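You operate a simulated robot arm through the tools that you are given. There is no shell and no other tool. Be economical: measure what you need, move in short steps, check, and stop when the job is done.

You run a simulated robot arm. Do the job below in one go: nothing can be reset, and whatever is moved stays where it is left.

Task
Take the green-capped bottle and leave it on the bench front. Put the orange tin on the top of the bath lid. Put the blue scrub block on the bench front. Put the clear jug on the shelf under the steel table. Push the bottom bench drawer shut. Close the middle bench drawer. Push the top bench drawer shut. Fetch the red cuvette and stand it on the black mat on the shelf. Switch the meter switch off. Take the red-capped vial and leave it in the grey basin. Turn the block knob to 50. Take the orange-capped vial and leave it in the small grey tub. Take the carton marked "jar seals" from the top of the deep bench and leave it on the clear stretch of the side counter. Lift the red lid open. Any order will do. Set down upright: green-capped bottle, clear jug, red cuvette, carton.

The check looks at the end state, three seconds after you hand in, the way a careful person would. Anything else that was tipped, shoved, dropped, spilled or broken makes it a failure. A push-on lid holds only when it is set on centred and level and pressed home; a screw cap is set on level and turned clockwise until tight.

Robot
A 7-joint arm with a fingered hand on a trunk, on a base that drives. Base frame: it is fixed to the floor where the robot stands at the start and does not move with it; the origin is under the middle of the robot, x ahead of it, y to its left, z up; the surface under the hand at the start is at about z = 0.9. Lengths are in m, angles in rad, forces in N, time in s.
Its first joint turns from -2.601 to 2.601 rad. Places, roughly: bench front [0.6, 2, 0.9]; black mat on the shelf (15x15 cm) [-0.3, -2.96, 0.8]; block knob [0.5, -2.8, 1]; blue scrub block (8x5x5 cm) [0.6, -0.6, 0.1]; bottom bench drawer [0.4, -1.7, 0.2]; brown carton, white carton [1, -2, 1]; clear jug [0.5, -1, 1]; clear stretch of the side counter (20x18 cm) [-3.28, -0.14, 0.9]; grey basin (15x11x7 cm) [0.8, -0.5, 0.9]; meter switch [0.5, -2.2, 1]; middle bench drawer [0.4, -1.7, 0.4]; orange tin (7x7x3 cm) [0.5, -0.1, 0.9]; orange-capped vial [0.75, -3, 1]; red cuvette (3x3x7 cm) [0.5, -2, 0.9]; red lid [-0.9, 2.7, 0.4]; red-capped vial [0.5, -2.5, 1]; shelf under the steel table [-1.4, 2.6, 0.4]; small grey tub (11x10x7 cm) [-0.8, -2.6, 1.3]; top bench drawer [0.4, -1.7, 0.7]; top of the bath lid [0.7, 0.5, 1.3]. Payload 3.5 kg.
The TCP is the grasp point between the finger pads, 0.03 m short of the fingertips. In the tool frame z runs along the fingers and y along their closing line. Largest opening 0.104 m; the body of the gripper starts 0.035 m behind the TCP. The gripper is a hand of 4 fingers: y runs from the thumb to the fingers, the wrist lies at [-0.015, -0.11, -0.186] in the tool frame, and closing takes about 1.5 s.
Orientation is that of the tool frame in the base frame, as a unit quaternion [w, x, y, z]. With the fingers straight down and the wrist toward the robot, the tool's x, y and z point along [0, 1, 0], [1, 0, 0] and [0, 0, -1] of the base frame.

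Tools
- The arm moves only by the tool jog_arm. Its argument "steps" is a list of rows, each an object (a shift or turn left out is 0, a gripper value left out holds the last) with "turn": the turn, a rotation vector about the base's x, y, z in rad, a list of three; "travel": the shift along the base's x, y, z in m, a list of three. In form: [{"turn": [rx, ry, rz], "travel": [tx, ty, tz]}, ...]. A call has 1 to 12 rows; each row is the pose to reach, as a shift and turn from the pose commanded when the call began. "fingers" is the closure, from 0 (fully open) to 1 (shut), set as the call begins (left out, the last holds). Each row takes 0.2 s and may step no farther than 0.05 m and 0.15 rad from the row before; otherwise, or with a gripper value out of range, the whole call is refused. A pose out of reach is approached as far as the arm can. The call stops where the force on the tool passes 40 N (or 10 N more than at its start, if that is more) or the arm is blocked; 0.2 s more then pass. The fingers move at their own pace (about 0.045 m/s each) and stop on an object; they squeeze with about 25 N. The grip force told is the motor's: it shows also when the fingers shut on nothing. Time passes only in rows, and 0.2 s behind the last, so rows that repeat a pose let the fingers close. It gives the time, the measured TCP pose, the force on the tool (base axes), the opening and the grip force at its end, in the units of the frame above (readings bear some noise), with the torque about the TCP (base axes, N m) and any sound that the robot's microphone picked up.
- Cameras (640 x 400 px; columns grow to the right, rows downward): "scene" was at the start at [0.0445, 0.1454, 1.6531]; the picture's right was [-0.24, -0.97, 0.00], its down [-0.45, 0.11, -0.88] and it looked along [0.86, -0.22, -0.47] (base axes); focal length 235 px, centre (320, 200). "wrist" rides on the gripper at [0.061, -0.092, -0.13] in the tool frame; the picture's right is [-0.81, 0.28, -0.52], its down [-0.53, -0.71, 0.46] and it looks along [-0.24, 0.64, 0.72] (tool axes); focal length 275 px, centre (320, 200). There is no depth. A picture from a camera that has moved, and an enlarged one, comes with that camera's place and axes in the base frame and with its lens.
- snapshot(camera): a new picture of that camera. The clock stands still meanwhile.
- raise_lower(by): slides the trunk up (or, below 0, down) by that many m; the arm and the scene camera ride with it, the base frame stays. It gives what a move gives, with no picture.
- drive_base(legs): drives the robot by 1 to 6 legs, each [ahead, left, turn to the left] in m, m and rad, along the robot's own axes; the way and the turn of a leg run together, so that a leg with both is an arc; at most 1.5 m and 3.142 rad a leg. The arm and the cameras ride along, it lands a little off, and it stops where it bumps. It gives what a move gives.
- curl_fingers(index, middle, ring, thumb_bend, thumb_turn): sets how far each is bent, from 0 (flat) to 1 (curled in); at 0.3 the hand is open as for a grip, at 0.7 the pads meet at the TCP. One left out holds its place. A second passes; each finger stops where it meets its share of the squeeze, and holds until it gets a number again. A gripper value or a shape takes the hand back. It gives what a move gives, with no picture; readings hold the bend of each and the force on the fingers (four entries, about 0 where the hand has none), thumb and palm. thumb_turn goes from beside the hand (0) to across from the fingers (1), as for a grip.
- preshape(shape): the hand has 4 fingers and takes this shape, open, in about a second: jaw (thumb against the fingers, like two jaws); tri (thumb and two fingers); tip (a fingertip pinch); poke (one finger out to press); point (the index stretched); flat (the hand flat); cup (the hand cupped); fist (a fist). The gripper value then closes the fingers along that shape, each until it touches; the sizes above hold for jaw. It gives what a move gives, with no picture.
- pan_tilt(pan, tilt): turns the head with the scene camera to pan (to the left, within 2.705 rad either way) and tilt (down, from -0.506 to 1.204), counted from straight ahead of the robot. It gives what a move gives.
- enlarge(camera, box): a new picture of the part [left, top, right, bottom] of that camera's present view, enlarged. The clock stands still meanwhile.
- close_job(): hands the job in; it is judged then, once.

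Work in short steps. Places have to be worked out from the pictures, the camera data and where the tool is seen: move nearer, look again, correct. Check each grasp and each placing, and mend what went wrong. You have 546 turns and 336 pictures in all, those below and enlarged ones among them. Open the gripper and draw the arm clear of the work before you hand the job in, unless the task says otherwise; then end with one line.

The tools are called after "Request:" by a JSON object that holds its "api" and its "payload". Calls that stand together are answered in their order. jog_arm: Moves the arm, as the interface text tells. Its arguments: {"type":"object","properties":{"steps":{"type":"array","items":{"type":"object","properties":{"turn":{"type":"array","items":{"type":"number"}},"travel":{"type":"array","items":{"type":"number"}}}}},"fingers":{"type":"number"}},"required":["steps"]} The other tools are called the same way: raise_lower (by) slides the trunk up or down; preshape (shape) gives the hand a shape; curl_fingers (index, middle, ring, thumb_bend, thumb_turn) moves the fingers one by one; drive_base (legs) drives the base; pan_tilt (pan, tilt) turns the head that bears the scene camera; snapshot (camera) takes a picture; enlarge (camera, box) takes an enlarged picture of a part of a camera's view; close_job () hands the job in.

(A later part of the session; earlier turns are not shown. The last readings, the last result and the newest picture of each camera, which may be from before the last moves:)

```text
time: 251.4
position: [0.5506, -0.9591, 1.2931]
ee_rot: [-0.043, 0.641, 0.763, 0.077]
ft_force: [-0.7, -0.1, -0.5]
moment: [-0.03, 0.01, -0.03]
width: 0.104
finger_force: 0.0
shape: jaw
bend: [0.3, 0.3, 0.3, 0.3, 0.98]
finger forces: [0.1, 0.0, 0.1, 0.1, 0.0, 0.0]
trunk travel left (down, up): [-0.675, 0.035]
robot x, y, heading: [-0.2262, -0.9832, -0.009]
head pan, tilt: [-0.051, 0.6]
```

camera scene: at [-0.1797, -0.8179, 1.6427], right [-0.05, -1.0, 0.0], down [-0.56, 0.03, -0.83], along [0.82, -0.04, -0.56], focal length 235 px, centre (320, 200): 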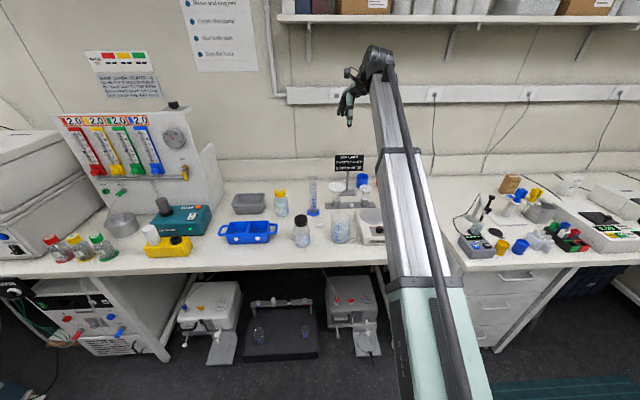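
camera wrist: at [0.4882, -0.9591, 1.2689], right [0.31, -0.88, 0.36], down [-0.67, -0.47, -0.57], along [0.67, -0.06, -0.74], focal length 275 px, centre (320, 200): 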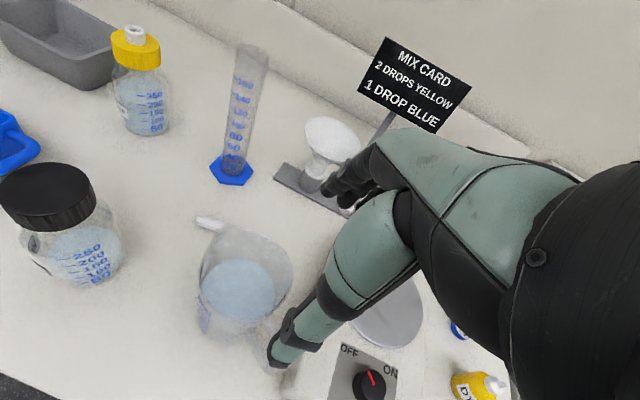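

Reachable; I now correct the tilt only, keeping the small yaw.

Request:
{"api": "jog_arm", "payload": {"steps": [{"turn": [-0.06, 0.01, 0]}, {"turn": [-0.12, 0.02, 0]}, {"turn": [-0.173, 0.033, 0]}]}}

```text
time: 252.2
position: [0.5491, -0.9708, 1.2927]
ee_rot: [-0.034, 0.634, 0.77, 0.06]
ft_force: [-0.3, -0.1, 0.2]
moment: [-0.01, 0.01, 0.03]
width: 0.1039
finger_force: 0.0
shape: jaw
bend: [0.3, 0.3, 0.3, 0.3, 0.98]
finger forces: [0.0, 0.0, 0.0, 0.1, 0.0, 0.1]
out of reach, approached as far as the arm can: row 1, 2, 3
trunk travel left (down, up): [-0.675, 0.035]
robot x, y, heading: [-0.222, -0.9806, -0.008]
head pan, tilt: [-0.051, 0.6]
```

The limit seems tied to hand yaw relative to arm azimuth; I try adding yaw +0.35.

Request:
{"api": "jog_arm", "payload": {"steps": [{"turn": [0, 0, 0.12]}, {"turn": [0, 0, 0.24]}, {"turn": [0, 0, 0.35]}, {"turn": [-0.05, 0.01, 0.35]}, {"turn": [-0.1, 0.02, 0.35]}, {"turn": [-0.14, 0.03, 0.35]}]}}

```text
time: 253.6
position: [0.5498, -0.972, 1.2929]
ee_rot: [-0.012, 0.493, 0.87, -0.01]
ft_force: [1.0, 0.3, 1.2]
moment: [-0.01, 0.0, 0.02]
width: 0.1037
finger_force: 0.1
shape: jaw
bend: [0.3, 0.3, 0.3, 0.3, 0.98]
finger forces: [0.0, 0.0, 0.0, 0.0, 0.1, 0.1]
trunk travel left (down, up): [-0.675, 0.035]
robot x, y, heading: [-0.225, -0.9784, -0.003]
head pan, tilt: [-0.051, 0.6]
```

That works: tool is vertical with yaw 0.54. The thumb will be front-right, clear of the handle. I move above the jug at z 1.13.

Request:
{"api": "jog_arm", "payload": {"steps": [{"travel": [0.02, 0.013, -0.03]}, {"travel": [0.038, 0.025, -0.06]}, {"travel": [0.038, 0.025, -0.1]}, {"travel": [0.038, 0.025, -0.14]}, {"travel": [0.038, 0.025, -0.16]}]}}

Request:
{"api": "snapshot", "payload": {"camera": "wrist"}}

Request:
{"api": "enlarge", "payload": {"camera": "scene", "box": [290, 150, 410, 250]}}

```text
time: 254.8
position: [0.5875, -0.9478, 1.1315]
ee_rot: [-0.011, 0.493, 0.87, -0.009]
ft_force: [-1.0, -0.1, 0.2]
moment: [-0.02, 0.0, 0.01]
width: 0.1041
finger_force: 0.0
shape: jaw
bend: [0.3, 0.3, 0.3, 0.3, 0.98]
finger forces: [0.0, 0.1, 0.0, 0.0, 0.1, 0.1]
trunk travel left (down, up): [-0.675, 0.035]
robot x, y, heading: [-0.2261, -0.9793, -0.002]
head pan, tilt: [-0.051, 0.6]
```

```text
222 pictures are left
camera wrist: at [0.4807, -0.9417, 1.2656], right [0.67, -0.55, 0.5], down [-0.35, -0.83, -0.44], along [0.66, 0.12, -0.74], focal length 275 px, centre (320, 200)
```

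wrist: 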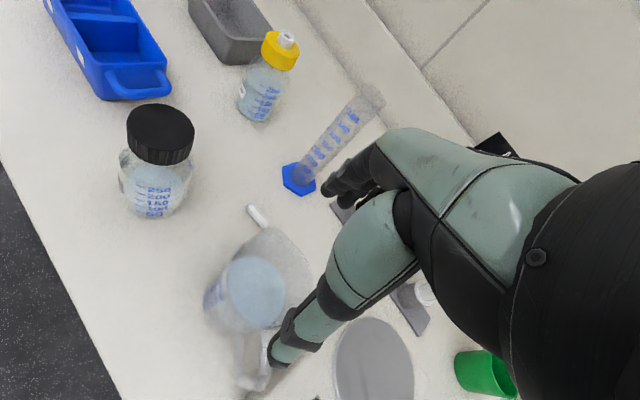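

```text
4.00 times, centred on (350, 200) of scene
camera zoom: at [-0.1798, -0.8183, 1.6428], right [-0.05, -1.0, 0.0], down [-0.56, 0.03, -0.83], along [0.82, -0.04, -0.56], focal length 939 px, centre (200, 200)
```

zoom: 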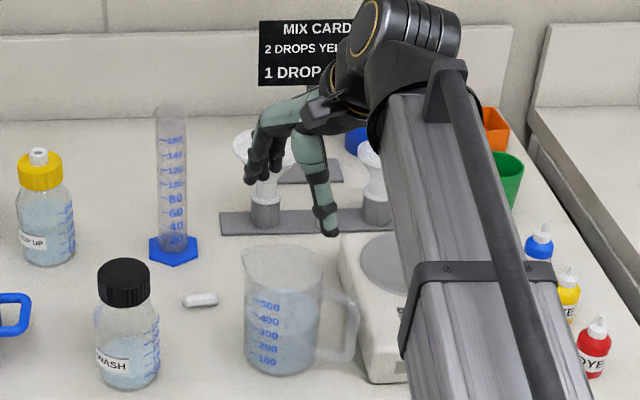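

Jug centre confirmed ≈(0.590,-0.943). I descend around it to z≈1.015, in small steps.

Request:
{"api": "jog_arm", "payload": {"steps": [{"travel": [0.002, 0.004, -0.03]}, {"travel": [0.002, 0.004, -0.05]}, {"travel": [0.002, 0.004, -0.07]}]}}

Request:
{"api": "snapshot", "payload": {"camera": "wrist"}}

Request:
{"api": "enlarge", "payload": {"camera": "scene", "box": [290, 150, 410, 250]}}

```text
time: 255.6
position: [0.5897, -0.9427, 1.0626]
ee_rot: [-0.011, 0.493, 0.87, -0.009]
ft_force: [-0.5, -0.2, 0.8]
moment: [0.0, 0.01, -0.05]
width: 0.1042
finger_force: 0.0
shape: jaw
bend: [0.3, 0.3, 0.3, 0.3, 0.98]
finger forces: [0.1, 0.0, 0.1, 0.0, 0.0, 0.0]
trunk travel left (down, up): [-0.675, 0.035]
robot x, y, heading: [-0.2262, -0.9791, -0.012]
head pan, tilt: [-0.051, 0.6]
```

```text
220 pictures are left
camera wrist: at [0.4835, -0.937, 1.197], right [0.67, -0.55, 0.5], down [-0.35, -0.83, -0.44], along [0.66, 0.12, -0.74], focal length 275 px, centre (320, 200)
```

wrist: 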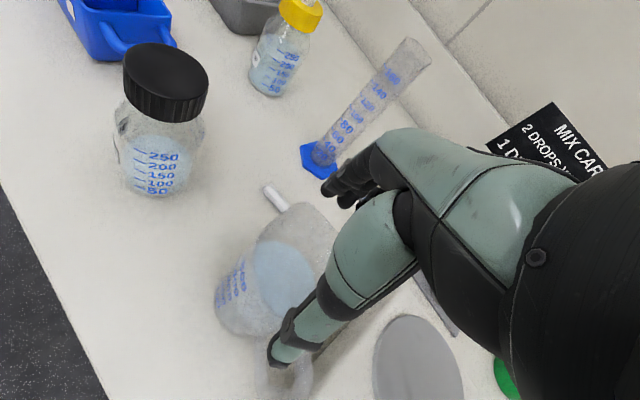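

```text
4.00 times, centred on (350, 200) of scene
camera zoom: at [-0.1799, -0.8183, 1.6428], right [-0.05, -1.0, 0.0], down [-0.56, 0.03, -0.83], along [0.82, -0.04, -0.56], focal length 939 px, centre (200, 200)
```

zoom: 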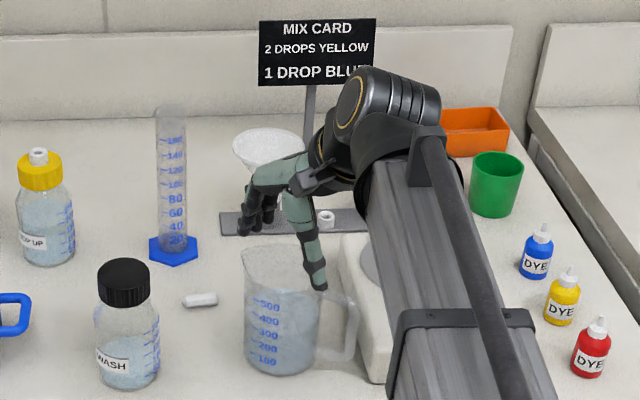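

Aligned within a few mm. I continue down slowly.

Request:
{"api": "jog_arm", "payload": {"steps": [{"travel": [0, -0.001, -0.01]}, {"travel": [0, -0.001, -0.02]}, {"travel": [0, -0.001, -0.03]}, {"travel": [0, -0.001, -0.04]}, {"travel": [0, -0.001, -0.048]}]}}

Request:
{"api": "snapshot", "payload": {"camera": "wrist"}}

Request:
{"api": "enlarge", "payload": {"camera": "scene", "box": [290, 150, 410, 250]}}

```text
time: 256.8
position: [0.5882, -0.9425, 1.0144]
ee_rot: [-0.012, 0.493, 0.87, -0.009]
ft_force: [0.4, -0.3, 0.1]
moment: [0.02, 0.0, 0.04]
width: 0.1039
finger_force: 0.1
shape: jaw
bend: [0.3, 0.3, 0.3, 0.3, 0.98]
finger forces: [0.6, 0.1, 0.0, 0.1, 0.2, 0.1]
trunk travel left (down, up): [-0.675, 0.035]
robot x, y, heading: [-0.2267, -0.9801, -0.001]
head pan, tilt: [-0.051, 0.6]
```

```text
218 pictures are left
camera wrist: at [0.4832, -0.9375, 1.1484], right [0.67, -0.55, 0.5], down [-0.35, -0.83, -0.44], along [0.66, 0.12, -0.74], focal length 275 px, centre (320, 200)
```

wrist: 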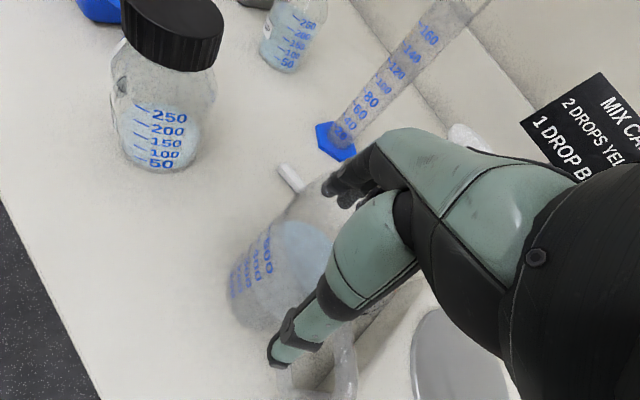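

```text
4.00 times, centred on (350, 200) of scene
camera zoom: at [-0.18, -0.8183, 1.6428], right [-0.05, -1.0, 0.0], down [-0.56, 0.03, -0.83], along [0.82, -0.04, -0.56], focal length 939 px, centre (200, 200)
```

zoom: 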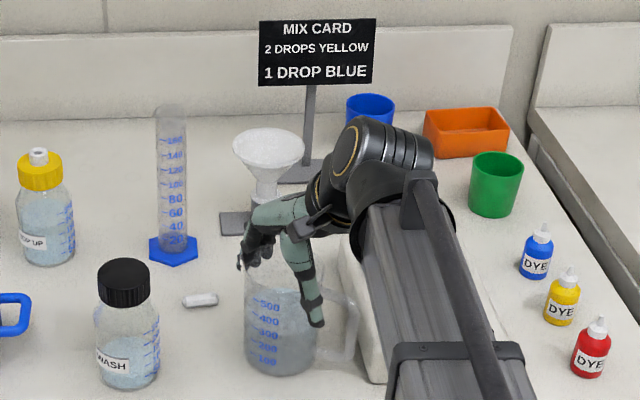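

Straddling the jug with only feather touches. I close the hand.

Request:
{"api": "jog_arm", "payload": {"steps": [{}, {}, {}, {}, {}, {}, {}, {}], "fingers": 1}}

Request:
{"api": "jog_arm", "payload": {"steps": [{"travel": [0, 0, 0.01]}, {"travel": [0, 0, 0.02]}, {"travel": [0, 0, 0.03]}]}}

Request:
{"api": "snapshot", "payload": {"camera": "wrist"}}

Request:
{"api": "enlarge", "payload": {"camera": "scene", "box": [290, 150, 410, 250]}}

```text
time: 258.6
position: [0.5903, -0.9436, 1.0134]
ee_rot: [-0.011, 0.494, 0.87, -0.01]
ft_force: [0.3, 0.0, 0.6]
moment: [0.04, -0.16, 0.04]
width: 0.0813
finger_force: 24.5
shape: jaw
bend: [0.29, 0.35, 0.35, 0.5, 0.98]
finger forces: [16.0, 10.7, 3.0, 0.1, 29.1, 0.0]
trunk travel left (down, up): [-0.675, 0.035]
robot x, y, heading: [-0.2274, -0.9814, -0.0]
head pan, tilt: [-0.051, 0.6]
```

```text
time: 259.4
position: [0.5897, -0.9433, 1.0457]
ee_rot: [-0.011, 0.493, 0.87, -0.01]
ft_force: [-0.7, 1.2, -3.4]
moment: [0.02, 0.02, 0.0]
width: 0.0813
finger_force: 25.0
shape: jaw
bend: [0.29, 0.35, 0.36, 0.5, 0.98]
finger forces: [15.5, 10.7, 2.9, 0.0, 29.3, 0.1]
trunk travel left (down, up): [-0.675, 0.035]
robot x, y, heading: [-0.2261, -0.9795, 0.0]
head pan, tilt: [-0.051, 0.6]
```

```text
216 pictures are left
camera wrist: at [0.484, -0.9375, 1.179], right [0.67, -0.55, 0.5], down [-0.35, -0.83, -0.44], along [0.66, 0.12, -0.74], focal length 275 px, centre (320, 200)
```

wrist: 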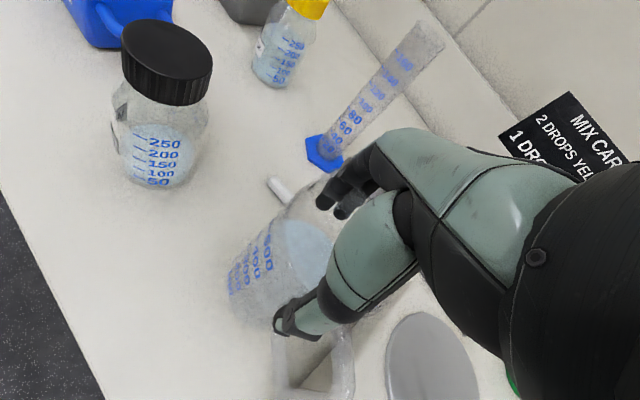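

```text
4.00 times, centred on (350, 200) of scene
camera zoom: at [-0.1796, -0.8183, 1.6427], right [-0.05, -1.0, 0.0], down [-0.56, 0.03, -0.82], along [0.82, -0.04, -0.57], focal length 939 px, centre (200, 200)
```

zoom: 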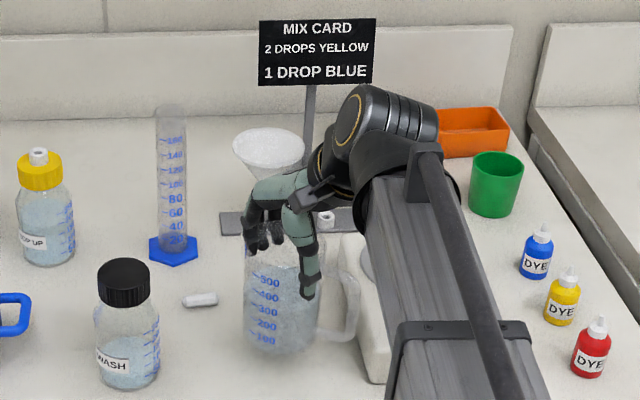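

The jug is held upright. I raise it to z≈1.3, back away and turn left toward the steel table.

Request:
{"api": "jog_arm", "payload": {"steps": [{"travel": [0, 0, 0.04]}, {"travel": [0, 0, 0.08]}, {"travel": [0, 0, 0.12]}, {"travel": [0, 0, 0.16]}, {"travel": [0, 0, 0.2]}, {"travel": [0, 0, 0.24]}]}}

Request:
{"api": "drive_base", "payload": {"legs": [[-0.72, 0, 0], [0, 0, 0.8], [0, 0, 0.77]]}}

Request:
{"api": "snapshot", "payload": {"camera": "wrist"}}

```text
time: 260.8
position: [0.5926, -0.9431, 1.2833]
ee_rot: [-0.012, 0.492, 0.87, -0.009]
ft_force: [-0.4, -0.3, -3.9]
moment: [0.03, -0.03, 0.01]
width: 0.081
finger_force: 24.8
shape: jaw
bend: [0.29, 0.35, 0.36, 0.5, 0.98]
finger forces: [15.3, 10.7, 3.0, 0.0, 29.0, 0.1]
trunk travel left (down, up): [-0.675, 0.035]
robot x, y, heading: [-0.2237, -0.9796, -0.004]
head pan, tilt: [-0.051, 0.6]
```

```text
time: 268.9
position: [-0.9797, -0.1608, 1.2833]
ee_rot: [-0.001, -0.261, 0.965, -0.014]
ft_force: [0.0, -1.2, -3.7]
moment: [0.02, 0.04, 0.02]
width: 0.081
finger_force: 25.1
shape: jaw
bend: [0.29, 0.35, 0.36, 0.51, 0.98]
finger forces: [14.0, 10.6, 3.0, 0.0, 27.3, 0.2]
trunk travel left (down, up): [-0.675, 0.035]
robot x, y, heading: [-0.9471, -0.9795, 1.556]
head pan, tilt: [-0.051, 0.6]
```

```text
214 pictures are left
camera wrist: at [-0.9873, -0.2681, 1.4181], right [0.56, 0.66, 0.5], down [0.82, -0.36, -0.44], along [-0.11, 0.66, -0.74], focal length 275 px, centre (320, 200)
```

wrist: 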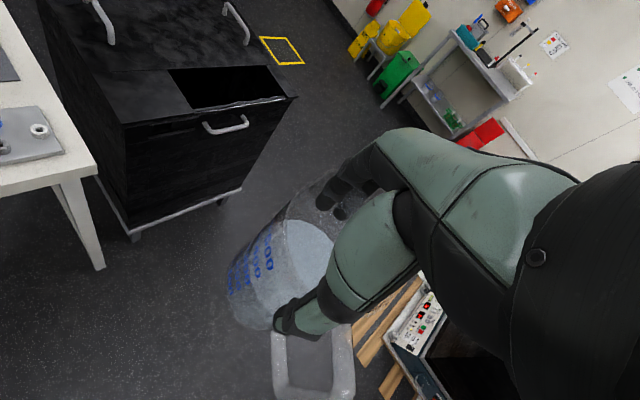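

The jug travels well. I drive forward toward the steel table, then shift left.

Request:
{"api": "drive_base", "payload": {"legs": [[1.4, 0, 0], [1.15, 0, 0.014], [0, 0.42, 0]]}}

Request:
{"api": "pan_tilt", "payload": {"pan": 0.1, "tilt": 0.9}}

Request:
{"api": "snapshot", "payload": {"camera": "scene"}}

```text
time: 283.4
position: [-1.438, 2.3567, 1.2839]
ee_rot: [-0.001, -0.286, 0.958, -0.015]
ft_force: [-0.9, -0.4, -4.6]
moment: [0.01, 0.03, 0.01]
width: 0.0809
finger_force: 25.1
shape: jaw
bend: [0.29, 0.35, 0.36, 0.51, 0.98]
finger forces: [13.9, 10.6, 3.0, 0.0, 27.3, 0.0]
trunk travel left (down, up): [-0.675, 0.035]
robot x, y, heading: [-1.3652, 1.5459, 1.61]
head pan, tilt: [-0.051, 0.6]
```

```text
time: 284.2
position: [-1.4386, 2.3563, 1.2831]
ee_rot: [-0.001, -0.286, 0.958, -0.015]
ft_force: [-0.9, 0.0, -3.3]
moment: [0.02, 0.05, -0.02]
width: 0.0811
finger_force: 25.1
shape: jaw
bend: [0.29, 0.35, 0.36, 0.51, 0.98]
finger forces: [13.9, 10.5, 3.0, 0.1, 27.3, 0.0]
trunk travel left (down, up): [-0.675, 0.035]
robot x, y, heading: [-1.3679, 1.542, 1.609]
head pan, tilt: [0.099, 0.901]
```

```text
213 pictures are left
camera scene: at [-1.544, 1.5633, 1.618], right [0.99, 0.14, 0.0], down [0.11, -0.78, -0.62], along [-0.08, 0.62, -0.78], focal length 235 px, centre (320, 200)
```

scene: 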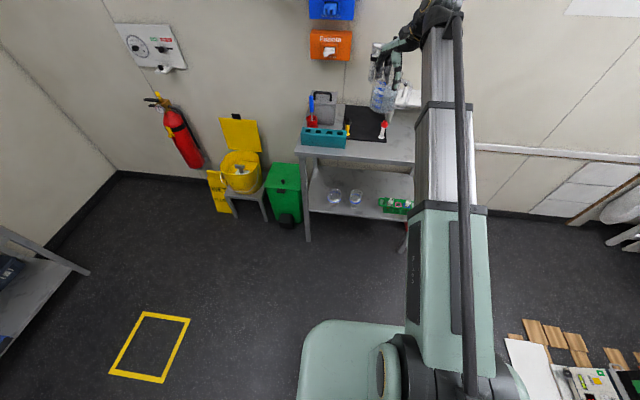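

The gap on the shelf front is at about (−1.36,2.49), ~2 cm margins if the fingers lie straight back; that needs robot heading ≈1.03. I reposition the robot at (−1.75,1.61) heading 1.03.

Request:
{"api": "drive_base", "payload": {"legs": [[0.06, 0.376, 0], [0, 0, -0.58]]}}

Request:
{"api": "raise_lower", "payload": {"by": -0.4}}

Request:
{"api": "raise_lower", "payload": {"by": -0.27}}

Request:
{"api": "pan_tilt", "payload": {"pan": 0.3, "tilt": 0.6}}

Request:
{"api": "snapshot", "payload": {"camera": "scene"}}

Request:
{"api": "snapshot", "payload": {"camera": "wrist"}}

```text
time: 288.3
position: [-1.3552, 2.3038, 1.2831]
ee_rot: [-0.006, 0.008, 1.0, -0.013]
ft_force: [0.7, -0.4, -3.8]
moment: [0.06, 0.06, 0.0]
width: 0.0808
finger_force: 25.0
shape: jaw
bend: [0.29, 0.35, 0.36, 0.51, 0.98]
finger forces: [13.5, 10.4, 3.0, 0.0, 26.6, 0.0]
trunk travel left (down, up): [-0.675, 0.035]
robot x, y, heading: [-1.7521, 1.5877, 1.012]
head pan, tilt: [0.099, 0.901]
```

```text
time: 292.1
position: [-1.3538, 2.3024, 0.8825]
ee_rot: [-0.005, 0.008, 1.0, -0.013]
ft_force: [0.2, -0.2, -4.4]
moment: [0.05, 0.03, 0.03]
width: 0.081
finger_force: 24.9
shape: jaw
bend: [0.29, 0.35, 0.36, 0.51, 0.98]
finger forces: [13.5, 10.5, 3.1, 0.1, 26.6, 0.0]
trunk travel left (down, up): [-0.275, 0.435]
robot x, y, heading: [-1.7531, 1.5834, 1.009]
head pan, tilt: [0.099, 0.901]
```

```text
time: 294.9
position: [-1.3539, 2.3036, 0.6137]
ee_rot: [-0.006, 0.008, 1.0, -0.014]
ft_force: [-0.3, -1.2, -4.6]
moment: [0.02, 0.04, -0.03]
width: 0.0809
finger_force: 24.8
shape: jaw
bend: [0.29, 0.35, 0.36, 0.51, 0.98]
finger forces: [13.3, 10.5, 3.1, 0.1, 26.5, 0.0]
trunk travel left (down, up): [-0.005, 0.705]
robot x, y, heading: [-1.7509, 1.5901, 1.012]
head pan, tilt: [0.099, 0.901]
```

```text
time: 295.7
position: [-1.3548, 2.3034, 0.6131]
ee_rot: [-0.006, 0.008, 1.0, -0.014]
ft_force: [0.0, 0.3, -3.5]
moment: [0.07, 0.03, 0.0]
width: 0.0808
finger_force: 25.0
shape: jaw
bend: [0.29, 0.35, 0.36, 0.51, 0.98]
finger forces: [13.3, 10.4, 3.0, 0.1, 26.4, 0.1]
trunk travel left (down, up): [-0.005, 0.705]
robot x, y, heading: [-1.7507, 1.5878, 1.013]
head pan, tilt: [0.3, 0.6]
```

```text
212 pictures are left
camera scene: at [-1.8965, 1.7241, 0.9727], right [0.97, -0.26, 0.0], down [-0.14, -0.55, -0.82], along [0.21, 0.8, -0.57], focal length 235 px, centre (320, 200)
```

scene: 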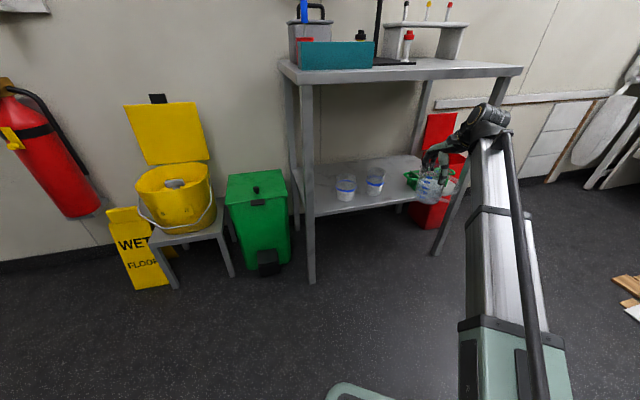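

```text
211 pictures are left
camera wrist: at [-1.4155, 2.2154, 0.7479], right [0.82, 0.28, 0.5], down [0.52, -0.73, -0.44], along [0.25, 0.62, -0.74], focal length 275 px, centre (320, 200)
```

wrist: 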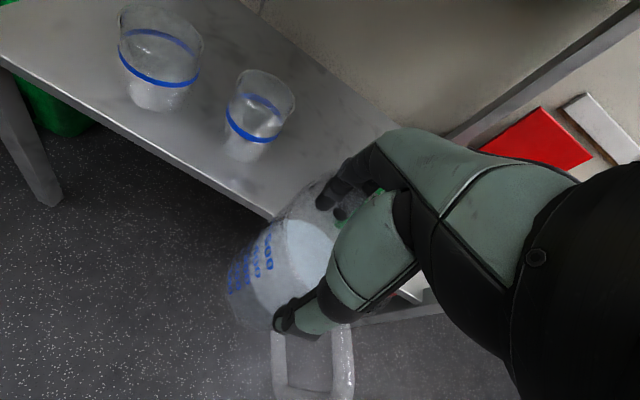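

The gap is visible. I drive the base part-way (0.10 ahead, 0.06 left) so the arm keeps reach, with the jug still above shelf level.

Request:
{"api": "drive_base", "payload": {"legs": [[0.08, 0.05, 0]]}}

Request:
{"api": "enlarge", "payload": {"camera": "scene", "box": [300, 60, 540, 230]}}

Request:
{"api": "snapshot", "payload": {"camera": "wrist"}}

```text
time: 296.8
position: [-1.3581, 2.3993, 0.6138]
ee_rot: [-0.005, 0.006, 1.0, -0.013]
ft_force: [0.9, -0.7, -4.5]
moment: [0.01, 0.03, 0.01]
width: 0.0808
finger_force: 24.6
shape: jaw
bend: [0.29, 0.35, 0.36, 0.51, 0.98]
finger forces: [13.3, 10.4, 3.1, 0.0, 26.7, 0.0]
trunk travel left (down, up): [-0.005, 0.705]
robot x, y, heading: [-1.7505, 1.6866, 1.021]
head pan, tilt: [0.3, 0.6]
```

```text
2.35 times, centred on (420, 145) of scene
camera zoom: at [-1.8977, 1.8184, 0.9727], right [0.97, -0.25, 0.0], down [-0.14, -0.55, -0.82], along [0.21, 0.8, -0.57], focal length 552 px, centre (85, 329)
```

zoom: 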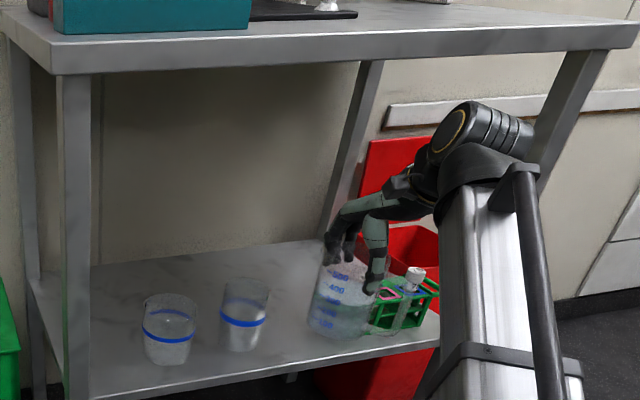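

```text
209 pictures are left
camera wrist: at [-1.4186, 2.3116, 0.7479], right [0.82, 0.28, 0.5], down [0.52, -0.73, -0.44], along [0.24, 0.62, -0.74], focal length 275 px, centre (320, 200)
```

wrist: 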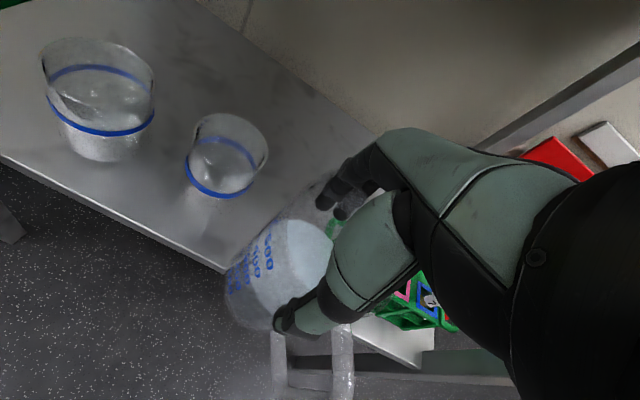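

Clearances look right. I move in to (−1.35,2.483) and lower toward the shelf.

Request:
{"api": "jog_arm", "payload": {"steps": [{"travel": [0.004, 0.03, -0.01]}, {"travel": [0.008, 0.06, -0.03]}, {"travel": [0.008, 0.084, -0.05]}, {"travel": [0.008, 0.084, -0.07]}, {"travel": [0.008, 0.084, -0.08]}]}}

Request:
{"api": "enlarge", "payload": {"camera": "scene", "box": [340, 120, 500, 230]}}

Request:
{"api": "snapshot", "payload": {"camera": "wrist"}}

```text
time: 298.0
position: [-1.3515, 2.4848, 0.5331]
ee_rot: [-0.005, 0.006, 1.0, -0.013]
ft_force: [-2.4, -1.3, 4.0]
moment: [0.01, -0.04, -0.03]
width: 0.0807
finger_force: 25.0
shape: jaw
bend: [0.29, 0.36, 0.36, 0.51, 0.98]
finger forces: [12.9, 10.2, 3.3, 0.0, 27.5, 0.1]
trunk travel left (down, up): [-0.005, 0.705]
robot x, y, heading: [-1.7531, 1.6859, 1.01]
head pan, tilt: [0.3, 0.6]
```

```text
3.64 times, centred on (420, 175) of scene
camera zoom: at [-1.898, 1.8179, 0.973], right [0.97, -0.25, 0.0], down [-0.14, -0.55, -0.83], along [0.21, 0.8, -0.56], focal length 853 px, centre (-44, 291)
```

zoom: 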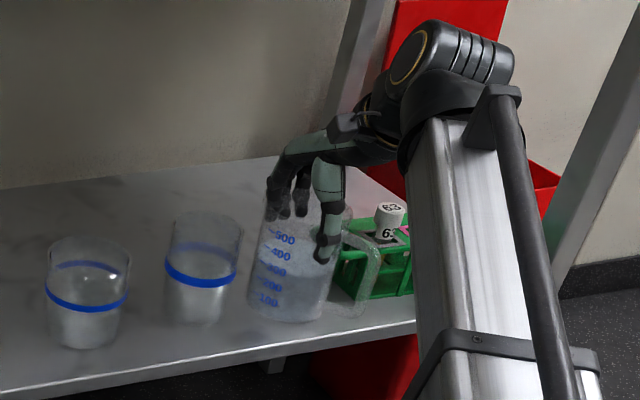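

```text
207 pictures are left
camera wrist: at [-1.4124, 2.3961, 0.6686], right [0.82, 0.28, 0.5], down [0.52, -0.73, -0.44], along [0.24, 0.62, -0.74], focal length 275 px, centre (320, 200)
```

wrist: 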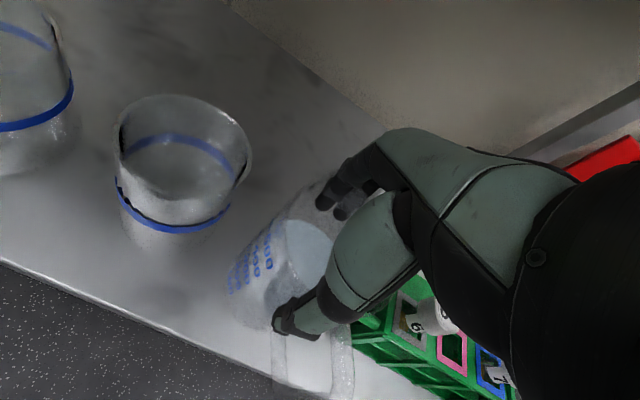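

Force shifted from −4 to +4 N: it touches the shelf. I press 2 mm more to confirm.

Request:
{"api": "jog_arm", "payload": {"steps": [{"travel": [0, 0, -0.002]}]}}

```text
time: 298.4
position: [-1.3515, 2.4835, 0.5339]
ee_rot: [-0.005, 0.005, 1.0, -0.012]
ft_force: [-5.3, -0.8, 10.8]
moment: [0.18, -0.04, 0.04]
width: 0.0806
finger_force: 24.6
shape: jaw
bend: [0.29, 0.36, 0.36, 0.51, 0.97]
finger forces: [13.0, 10.8, 3.1, 0.0, 27.8, 0.1]
trunk travel left (down, up): [-0.005, 0.705]
robot x, y, heading: [-1.7485, 1.6873, 1.017]
head pan, tilt: [0.3, 0.6]
```

Jug stands on the shelf. I open and lift straight up off it.

Request:
{"api": "jog_arm", "payload": {"steps": [{"travel": [0, 0, 0.002]}, {"travel": [0, 0, 0.002]}, {"travel": [0, 0, 0.002]}, {"travel": [0, 0, 0.002]}, {"travel": [0, 0, 0.002]}, {"travel": [0, 0, 0.02]}, {"travel": [0, 0, 0.04]}, {"travel": [0, 0, 0.06]}, {"travel": [0, 0, 0.08]}], "fingers": 0}}

Request:
{"api": "enlarge", "payload": {"camera": "scene", "box": [340, 120, 500, 230]}}

```text
time: 300.4
position: [-1.3509, 2.484, 0.6124]
ee_rot: [-0.006, 0.006, 1.0, -0.014]
ft_force: [-0.3, -0.5, -0.5]
moment: [0.01, 0.0, -0.01]
width: 0.1037
finger_force: 0.2
shape: jaw
bend: [0.3, 0.3, 0.3, 0.3, 0.97]
finger forces: [0.0, 0.0, 0.0, 0.1, 0.0, 0.0]
trunk travel left (down, up): [-0.005, 0.705]
robot x, y, heading: [-1.7556, 1.6811, 1.018]
head pan, tilt: [0.3, 0.6]
```

```text
3.64 times, centred on (420, 175) of scene
camera zoom: at [-1.8978, 1.8183, 0.9727], right [0.97, -0.25, 0.0], down [-0.14, -0.55, -0.83], along [0.21, 0.8, -0.56], focal length 853 px, centre (-44, 291)
```

zoom: 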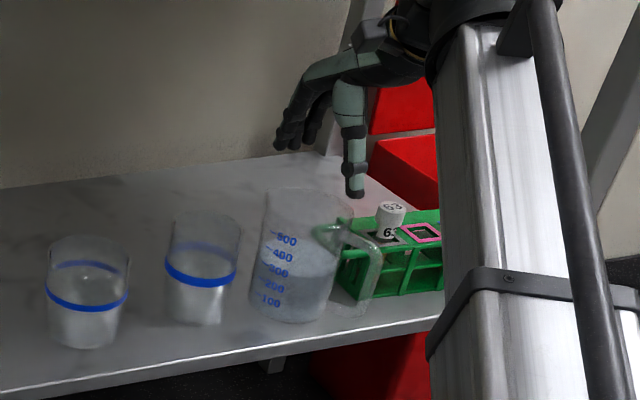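

The jug stands upright. I raise a bit more and back the robot out.

Request:
{"api": "jog_arm", "payload": {"steps": [{"travel": [0, -0.02, 0.015]}, {"travel": [0, -0.06, 0.02]}, {"travel": [0, -0.1, 0.02]}, {"travel": [0, -0.14, 0.02]}]}}

Request:
{"api": "drive_base", "payload": {"legs": [[-0.25, 0, 0]]}}

Request:
{"api": "raise_lower", "payload": {"by": 0.4}}

Request:
{"api": "raise_lower", "payload": {"by": 0.27}}

Request:
{"api": "pan_tilt", "payload": {"pan": 0.5, "tilt": 0.75}}

Request:
{"api": "enlarge", "payload": {"camera": "scene", "box": [240, 60, 560, 260]}}

```text
time: 301.4
position: [-1.351, 2.3426, 0.6338]
ee_rot: [-0.005, 0.007, 1.0, -0.014]
ft_force: [0.4, -0.9, 0.2]
moment: [-0.03, 0.0, 0.02]
width: 0.1038
finger_force: 0.1
shape: jaw
bend: [0.3, 0.3, 0.3, 0.3, 0.97]
finger forces: [0.0, 0.0, 0.0, 0.0, 0.0, 0.0]
trunk travel left (down, up): [-0.005, 0.705]
robot x, y, heading: [-1.7531, 1.6849, 1.019]
head pan, tilt: [0.3, 0.6]
```

```text
time: 303.2
position: [-1.4796, 2.1295, 0.6328]
ee_rot: [-0.006, 0.007, 1.0, -0.014]
ft_force: [-0.6, -0.4, 0.6]
moment: [0.03, -0.02, 0.03]
width: 0.1039
finger_force: 0.1
shape: jaw
bend: [0.3, 0.3, 0.3, 0.3, 0.97]
finger forces: [0.1, 0.0, 0.1, 0.0, 0.1, 0.0]
trunk travel left (down, up): [-0.005, 0.705]
robot x, y, heading: [-1.8818, 1.4737, 1.016]
head pan, tilt: [0.3, 0.6]
```

```text
time: 307.0
position: [-1.4807, 2.1298, 1.0332]
ee_rot: [-0.005, 0.006, 1.0, -0.014]
ft_force: [0.0, 0.7, -0.3]
moment: [-0.02, -0.01, 0.04]
width: 0.1039
finger_force: 0.0
shape: jaw
bend: [0.3, 0.3, 0.3, 0.3, 0.97]
finger forces: [0.0, 0.1, 0.1, 0.0, 0.0, 0.0]
trunk travel left (down, up): [-0.405, 0.305]
robot x, y, heading: [-1.8827, 1.4701, 1.014]
head pan, tilt: [0.3, 0.6]
```

```text
time: 309.8
position: [-1.4818, 2.1312, 1.3038]
ee_rot: [-0.005, 0.006, 1.0, -0.014]
ft_force: [0.5, -0.9, 0.3]
moment: [-0.01, 0.01, 0.02]
width: 0.1039
finger_force: 0.0
shape: jaw
bend: [0.3, 0.3, 0.3, 0.3, 0.97]
finger forces: [0.0, 0.0, 0.0, 0.0, 0.1, 0.1]
trunk travel left (down, up): [-0.675, 0.035]
robot x, y, heading: [-1.8827, 1.4761, 1.019]
head pan, tilt: [0.3, 0.6]
```

```text
time: 310.5
position: [-1.4812, 2.131, 1.3036]
ee_rot: [-0.006, 0.006, 1.0, -0.014]
ft_force: [-0.3, -0.5, 0.4]
moment: [0.02, -0.01, 0.01]
width: 0.1038
finger_force: 0.1
shape: jaw
bend: [0.3, 0.3, 0.3, 0.3, 0.97]
finger forces: [0.0, 0.1, 0.1, 0.1, 0.0, 0.0]
trunk travel left (down, up): [-0.675, 0.035]
robot x, y, heading: [-1.8815, 1.4718, 1.013]
head pan, tilt: [0.499, 0.75]
```

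```text
2.00 times, centred on (400, 160) of scene
camera zoom: at [-2.0464, 1.6041, 1.6299], right [1.0, -0.06, 0.0], down [-0.04, -0.68, -0.73], along [0.04, 0.73, -0.68], focal length 469 px, centre (160, 280)
```

zoom: 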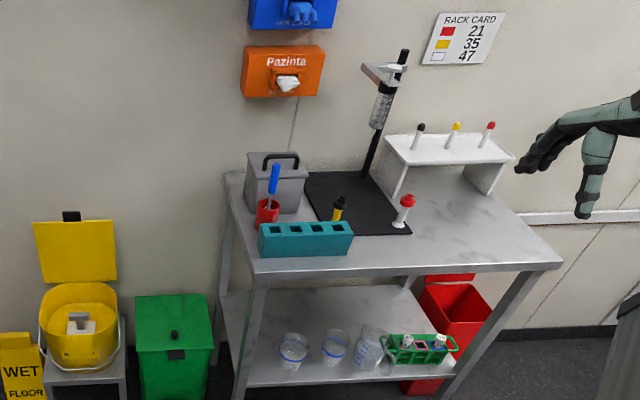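

Good. Next the green-capped bottle. I drive to the bench in front of the bottles (around the crates), then try to reset the arm posture there.

Request:
{"api": "drive_base", "payload": {"legs": [[0, 0, -1.013], [0.88, 0, 0], [0, -1.43, 0]]}}

Request:
{"api": "jog_arm", "payload": {"steps": [{"travel": [0.03, 0, 0.02]}, {"travel": [0.06, 0, 0.04], "turn": [0, -0.14, 0]}, {"travel": [0.08, 0, 0.05], "turn": [0, -0.28, 0]}, {"travel": [0.1, 0, 0.05], "turn": [0, -0.42, 0]}, {"travel": [0.12, 0, 0.05], "turn": [0, -0.56, 0]}, {"travel": [0.13, 0, 0.03], "turn": [0, -0.7, 0]}, {"travel": [0.14, 0, 0.0], "turn": [0, -0.84, 0]}, {"travel": [0.15, 0, -0.03], "turn": [0, -0.98, 0]}, {"travel": [0.15, 0, -0.06], "turn": [0, -1.12, 0]}]}}

```text
time: 324.3
position: [-0.2337, 0.0683, 1.3033]
ee_rot: [-0.011, 0.484, 0.875, -0.01]
ft_force: [0.0, -0.2, -0.4]
moment: [0.03, -0.01, -0.03]
width: 0.1037
finger_force: 0.0
shape: jaw
bend: [0.3, 0.3, 0.3, 0.3, 0.97]
finger forces: [0.0, 0.0, 0.0, 0.0, 0.1, 0.0]
trunk travel left (down, up): [-0.675, 0.035]
robot x, y, heading: [-1.0048, 0.0511, 0.019]
head pan, tilt: [0.499, 0.75]
```

```text
time: 326.3
position: [-0.0816, 0.067, 1.2428]
ee_rot: [0.456, 0.416, 0.747, 0.248]
ft_force: [-0.9, -0.1, 0.1]
moment: [0.02, 0.0, 0.01]
width: 0.1035
finger_force: 0.0
shape: jaw
bend: [0.3, 0.3, 0.3, 0.3, 0.97]
finger forces: [0.0, 0.1, 0.0, 0.0, 0.0, 0.0]
trunk travel left (down, up): [-0.675, 0.035]
robot x, y, heading: [-1.0019, 0.0482, 0.017]
head pan, tilt: [0.499, 0.75]
```

Now, pitched forward, I take out the 0.54 yaw about the tilted axis.

Request:
{"api": "jog_arm", "payload": {"steps": [{"turn": [0.12, 0, -0.058]}, {"turn": [0.24, 0, -0.117]}, {"turn": [0.36, 0, -0.175]}, {"turn": [0.486, 0, -0.235]}]}}

```text
time: 327.3
position: [-0.0833, 0.0678, 1.2429]
ee_rot: [0.374, 0.588, 0.62, 0.361]
ft_force: [-0.5, 0.4, 0.7]
moment: [-0.03, -0.04, 0.02]
width: 0.1039
finger_force: 0.0
shape: jaw
bend: [0.3, 0.3, 0.3, 0.3, 0.97]
finger forces: [0.1, 0.1, 0.0, 0.0, 0.1, 0.0]
trunk travel left (down, up): [-0.675, 0.035]
robot x, y, heading: [-1.0047, 0.0507, 0.018]
head pan, tilt: [0.499, 0.75]
```

Reached. Now I pitch back down at this large radius and see if it holds.

Request:
{"api": "jog_arm", "payload": {"steps": [{"turn": [0, 0.14, 0]}, {"turn": [0, 0.28, 0]}, {"turn": [0, 0.42, 0]}, {"turn": [0, 0.56, 0]}, {"turn": [0, 0.7, 0], "travel": [-0.02, 0, 0]}, {"turn": [0, 0.84, 0], "travel": [-0.04, 0, 0]}, {"turn": [0, 0.98, 0], "travel": [-0.06, 0, 0]}, {"turn": [0, 1.12, 0], "travel": [-0.08, 0, 0]}]}}

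```text
time: 329.1
position: [-0.164, 0.0679, 1.244]
ee_rot: [-0.014, 0.699, 0.715, -0.007]
ft_force: [0.3, 0.3, -0.5]
moment: [0.0, 0.04, 0.02]
width: 0.104
finger_force: 0.1
shape: jaw
bend: [0.3, 0.3, 0.3, 0.3, 0.98]
finger forces: [0.1, 0.0, 0.1, 0.0, 0.0, 0.1]
out of reach, approached as far as the arm can: row 1
trunk travel left (down, up): [-0.675, 0.035]
robot x, y, heading: [-1.004, 0.0507, 0.017]
head pan, tilt: [0.499, 0.75]
```

Posture restored (tool straight down, yaw 0). I drive forward to the bottles and look.

Request:
{"api": "drive_base", "payload": {"legs": [[0.72, 0, -0.017]]}}

Request:
{"api": "snapshot", "payload": {"camera": "wrist"}}

Request:
{"api": "pan_tilt", "payload": {"pan": 0.1, "tilt": 0.8}}

Request:
{"api": "enlarge", "payload": {"camera": "scene", "box": [240, 100, 440, 225]}}

```text
time: 333.1
position: [0.5565, 0.0664, 1.2453]
ee_rot: [-0.014, 0.704, 0.71, -0.006]
ft_force: [1.0, -0.4, 0.1]
moment: [0.01, -0.03, 0.03]
width: 0.104
finger_force: 0.0
shape: jaw
bend: [0.3, 0.3, 0.3, 0.3, 0.98]
finger forces: [0.0, 0.0, 0.0, 0.0, 0.0, 0.0]
trunk travel left (down, up): [-0.675, 0.035]
robot x, y, heading: [-0.2876, 0.056, 0.004]
head pan, tilt: [0.499, 0.75]
```

```text
204 pictures are left
camera wrist: at [0.4676, 0.1241, 1.3784], right [0.3, -0.81, 0.5], down [-0.72, -0.53, -0.44], along [0.63, -0.23, -0.74], focal length 275 px, centre (320, 200)
```

wrist: 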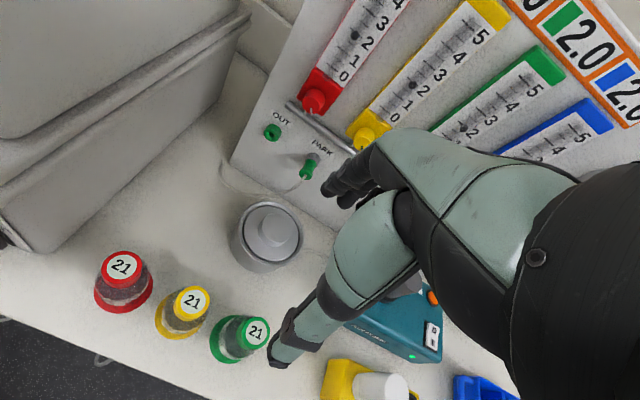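

```text
time: 333.9
position: [0.5549, 0.0656, 1.2447]
ee_rot: [-0.014, 0.704, 0.71, -0.007]
ft_force: [-0.4, -0.4, -0.2]
moment: [-0.01, 0.0, -0.01]
width: 0.104
finger_force: 0.1
shape: jaw
bend: [0.3, 0.3, 0.3, 0.3, 0.98]
finger forces: [0.0, 0.1, 0.0, 0.0, 0.0, 0.0]
trunk travel left (down, up): [-0.675, 0.035]
robot x, y, heading: [-0.2892, 0.0599, 0.004]
head pan, tilt: [0.099, 0.799]
```

```text
3.20 times, centred on (340, 162) of scene
camera zoom: at [-0.2515, 0.2342, 1.6259], right [0.11, -0.99, 0.0], down [-0.71, -0.08, -0.7], along [0.69, 0.07, -0.72], focal length 751 px, centre (256, 320)
```

zoom: 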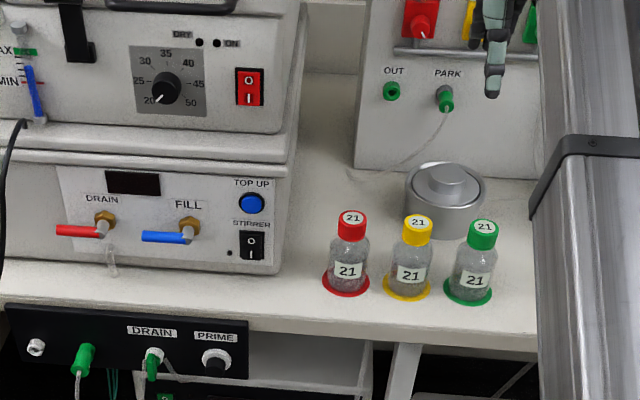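

Bottle at (0.537,0.019), cap top z≈1.012, yellow neighbour 0.087 away. I go above it.

Request:
{"api": "jog_arm", "payload": {"steps": [{"travel": [-0.009, -0.023, -0.03]}, {"travel": [-0.018, -0.046, -0.06]}, {"travel": [-0.018, -0.046, -0.1]}, {"travel": [-0.018, -0.046, -0.14]}, {"travel": [-0.018, -0.046, -0.165]}]}}

Request:
{"api": "snapshot", "payload": {"camera": "wrist"}}

```text
time: 335.1
position: [0.5383, 0.0215, 1.0799]
ee_rot: [-0.014, 0.704, 0.71, -0.006]
ft_force: [0.5, 0.5, 0.2]
moment: [-0.02, 0.01, -0.02]
width: 0.104
finger_force: 0.1
shape: jaw
bend: [0.3, 0.3, 0.3, 0.3, 0.98]
finger forces: [0.1, 0.1, 0.0, 0.0, 0.1, 0.0]
trunk travel left (down, up): [-0.675, 0.035]
robot x, y, heading: [-0.2915, 0.0569, 0.006]
head pan, tilt: [0.099, 0.799]
```

```text
202 pictures are left
camera wrist: at [0.4492, 0.0797, 1.2137], right [0.3, -0.81, 0.5], down [-0.72, -0.53, -0.44], along [0.63, -0.23, -0.74], focal length 275 px, centre (320, 200)
```

wrist: 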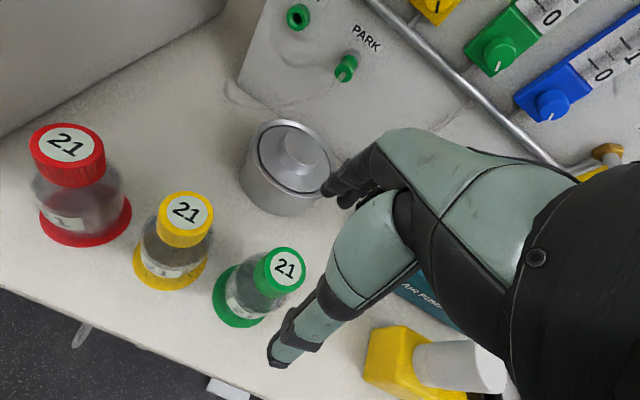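

Cap centre agrees with the TCP. I descend to z≈0.985 and close.

Request:
{"api": "jog_arm", "payload": {"steps": [{"travel": [0.002, 0, -0.03]}, {"travel": [0.002, 0, -0.06]}, {"travel": [0.002, 0, -0.08]}, {"travel": [0.002, 0, -0.092]}]}}

Request:
{"api": "jog_arm", "payload": {"steps": [{}, {}, {}, {}, {}, {}, {}, {}], "fingers": 1}}

Request:
{"api": "snapshot", "payload": {"camera": "wrist"}}

```text
time: 336.1
position: [0.5406, 0.0199, 0.9869]
ee_rot: [-0.014, 0.703, 0.711, -0.007]
ft_force: [0.8, 1.1, 0.7]
moment: [0.01, 0.0, 0.01]
width: 0.104
finger_force: 0.1
shape: jaw
bend: [0.3, 0.3, 0.3, 0.3, 0.98]
finger forces: [0.1, 0.0, 0.0, 0.0, 0.0, 0.1]
trunk travel left (down, up): [-0.675, 0.035]
robot x, y, heading: [-0.2867, 0.0553, 0.0]
head pan, tilt: [0.099, 0.799]
```

```text
time: 337.9
position: [0.5404, 0.0211, 0.9873]
ee_rot: [-0.015, 0.704, 0.71, -0.006]
ft_force: [0.3, -0.5, -0.6]
moment: [0.01, 0.01, -0.01]
width: 0.0474
finger_force: 25.0
shape: jaw
bend: [0.74, 0.47, 0.49, 0.71, 1.0]
finger forces: [13.9, 7.2, 0.0, 0.0, 21.7, 0.0]
trunk travel left (down, up): [-0.675, 0.035]
robot x, y, heading: [-0.2836, 0.0601, 0.005]
head pan, tilt: [0.099, 0.799]
```

```text
201 pictures are left
camera wrist: at [0.4515, 0.079, 1.1214], right [0.3, -0.81, 0.5], down [-0.72, -0.53, -0.44], along [0.63, -0.23, -0.74], focal length 275 px, centre (320, 200)
```

wrist: 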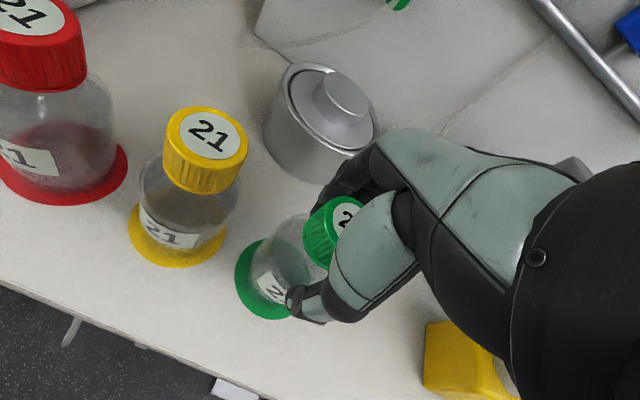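

Gripped by index, middle and thumb. I lift 4 cm and check the posture of the bottle.

Request:
{"api": "jog_arm", "payload": {"steps": [{"travel": [0, 0, 0.01]}, {"travel": [0, 0, 0.025]}, {"travel": [0, 0, 0.04]}]}}

Request:
{"api": "snapshot", "payload": {"camera": "wrist"}}

Request:
{"api": "enlarge", "payload": {"camera": "scene", "box": [320, 100, 440, 225]}}

```text
time: 338.7
position: [0.5406, 0.0207, 1.0277]
ee_rot: [-0.013, 0.704, 0.71, -0.006]
ft_force: [0.2, 0.1, -2.0]
moment: [0.01, 0.03, -0.03]
width: 0.0477
finger_force: 24.9
shape: jaw
bend: [0.74, 0.47, 0.49, 0.71, 1.0]
finger forces: [14.1, 7.3, 0.0, 0.0, 21.6, 0.1]
trunk travel left (down, up): [-0.675, 0.035]
robot x, y, heading: [-0.2884, 0.0593, 0.005]
head pan, tilt: [0.099, 0.799]
```

```text
200 pictures are left
camera wrist: at [0.4516, 0.0783, 1.1619], right [0.3, -0.81, 0.5], down [-0.72, -0.53, -0.44], along [0.63, -0.23, -0.74], focal length 275 px, centre (320, 200)
```

wrist: 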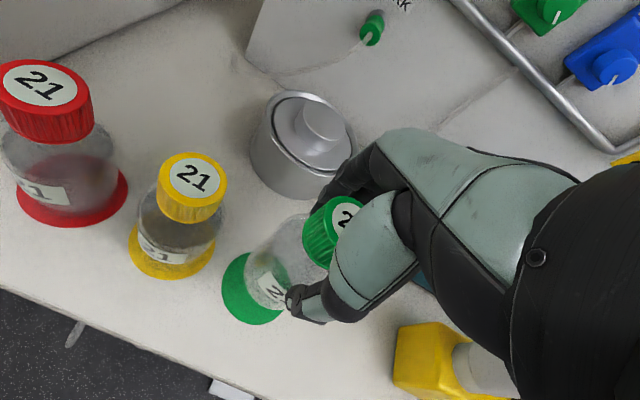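

```text
3.20 times, centred on (380, 162) of scene
camera zoom: at [-0.2513, 0.2341, 1.6258], right [0.1, -0.99, 0.0], down [-0.71, -0.08, -0.7], along [0.69, 0.07, -0.72], focal length 751 px, centre (128, 320)
```

zoom: 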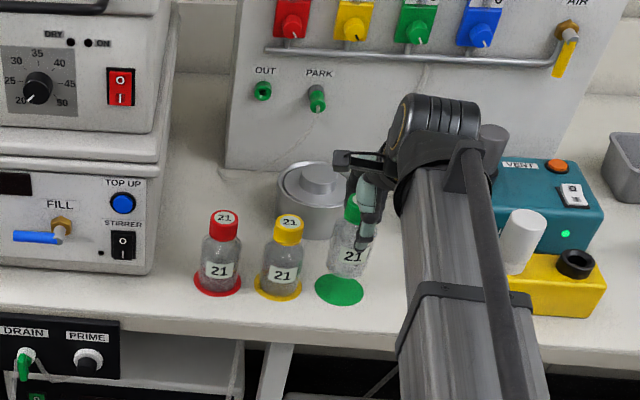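

The bottle is up (the green disc is a marker staying on the bench). I raise to z≈1.35 and drive around to the bench front.

Request:
{"api": "jog_arm", "payload": {"steps": [{"travel": [0, 0, 0.045]}, {"travel": [0, 0, 0.09]}, {"travel": [0, 0, 0.135]}, {"travel": [0, 0, 0.18]}, {"travel": [0, 0, 0.225]}, {"travel": [0, 0, 0.27]}, {"travel": [0, 0, 0.31]}]}}

Request:
{"api": "drive_base", "payload": {"legs": [[-0.72, 0, 0], [0, 1.2, 0], [0, 0.88, 0], [0.68, 0, 0]]}}

Request:
{"api": "pan_tilt", "payload": {"pan": -0.1, "tilt": 0.7}}

Request:
{"api": "snapshot", "payload": {"camera": "scene"}}

Request:
{"api": "snapshot", "payload": {"camera": "wrist"}}

```text
time: 340.3
position: [0.5398, 0.0196, 1.3364]
ee_rot: [-0.014, 0.704, 0.71, -0.006]
ft_force: [-0.6, 0.0, -2.0]
moment: [0.0, 0.01, -0.01]
width: 0.0476
finger_force: 24.7
shape: jaw
bend: [0.74, 0.47, 0.49, 0.71, 1.0]
finger forces: [14.1, 7.2, 0.0, 0.1, 21.6, 0.1]
trunk travel left (down, up): [-0.675, 0.035]
robot x, y, heading: [-0.2869, 0.0566, 0.006]
head pan, tilt: [0.099, 0.799]
```

```text
time: 357.5
position: [0.509, 2.0981, 1.3354]
ee_rot: [-0.013, 0.706, 0.708, -0.006]
ft_force: [0.6, 0.4, -0.8]
moment: [-0.01, 0.02, -0.03]
width: 0.0474
finger_force: 25.3
shape: jaw
bend: [0.74, 0.47, 0.49, 0.71, 1.0]
finger forces: [14.2, 7.2, 0.1, 0.0, 21.6, 0.1]
trunk travel left (down, up): [-0.675, 0.035]
robot x, y, heading: [-0.3177, 2.1382, 0.001]
head pan, tilt: [0.099, 0.799]
```

```text
time: 358.2
position: [0.5098, 2.0967, 1.3353]
ee_rot: [-0.014, 0.706, 0.708, -0.006]
ft_force: [-0.2, 0.3, -1.6]
moment: [0.01, -0.01, 0.0]
width: 0.0474
finger_force: 24.9
shape: jaw
bend: [0.74, 0.47, 0.49, 0.71, 1.0]
finger forces: [14.3, 7.4, 0.1, 0.0, 21.6, 0.1]
trunk travel left (down, up): [-0.675, 0.035]
robot x, y, heading: [-0.3165, 2.1417, -0.002]
head pan, tilt: [-0.099, 0.7]
```

```text
198 pictures are left
camera scene: at [-0.2772, 2.2998, 1.6341], right [-0.1, -1.0, 0.0], down [-0.64, 0.06, -0.76], along [0.76, -0.08, -0.64], focal length 235 px, centre (320, 200)
```

scene: 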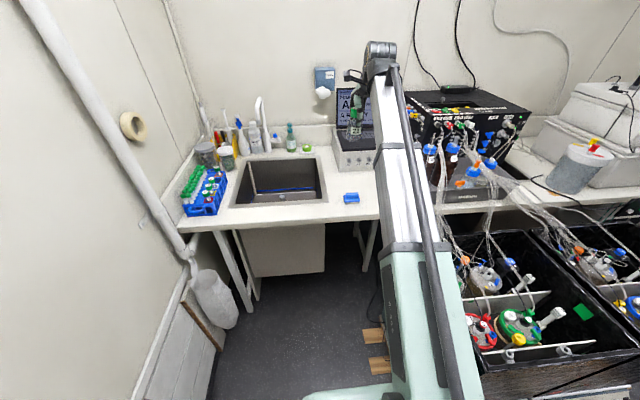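

```text
197 pictures are left
camera wrist: at [0.4209, 2.1566, 1.4696], right [0.29, -0.82, 0.5], down [-0.72, -0.53, -0.44], along [0.62, -0.23, -0.74], focal length 275 px, centre (320, 200)
```

wrist: 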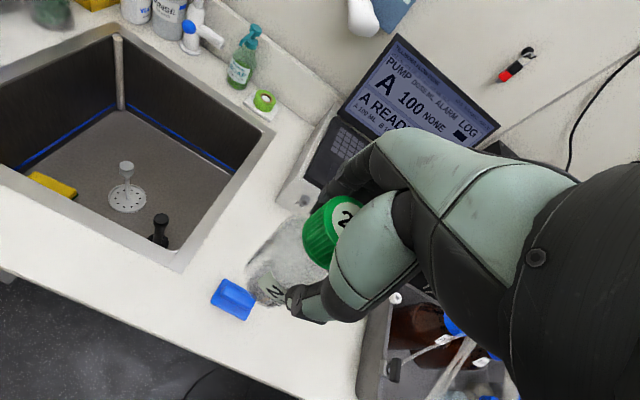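

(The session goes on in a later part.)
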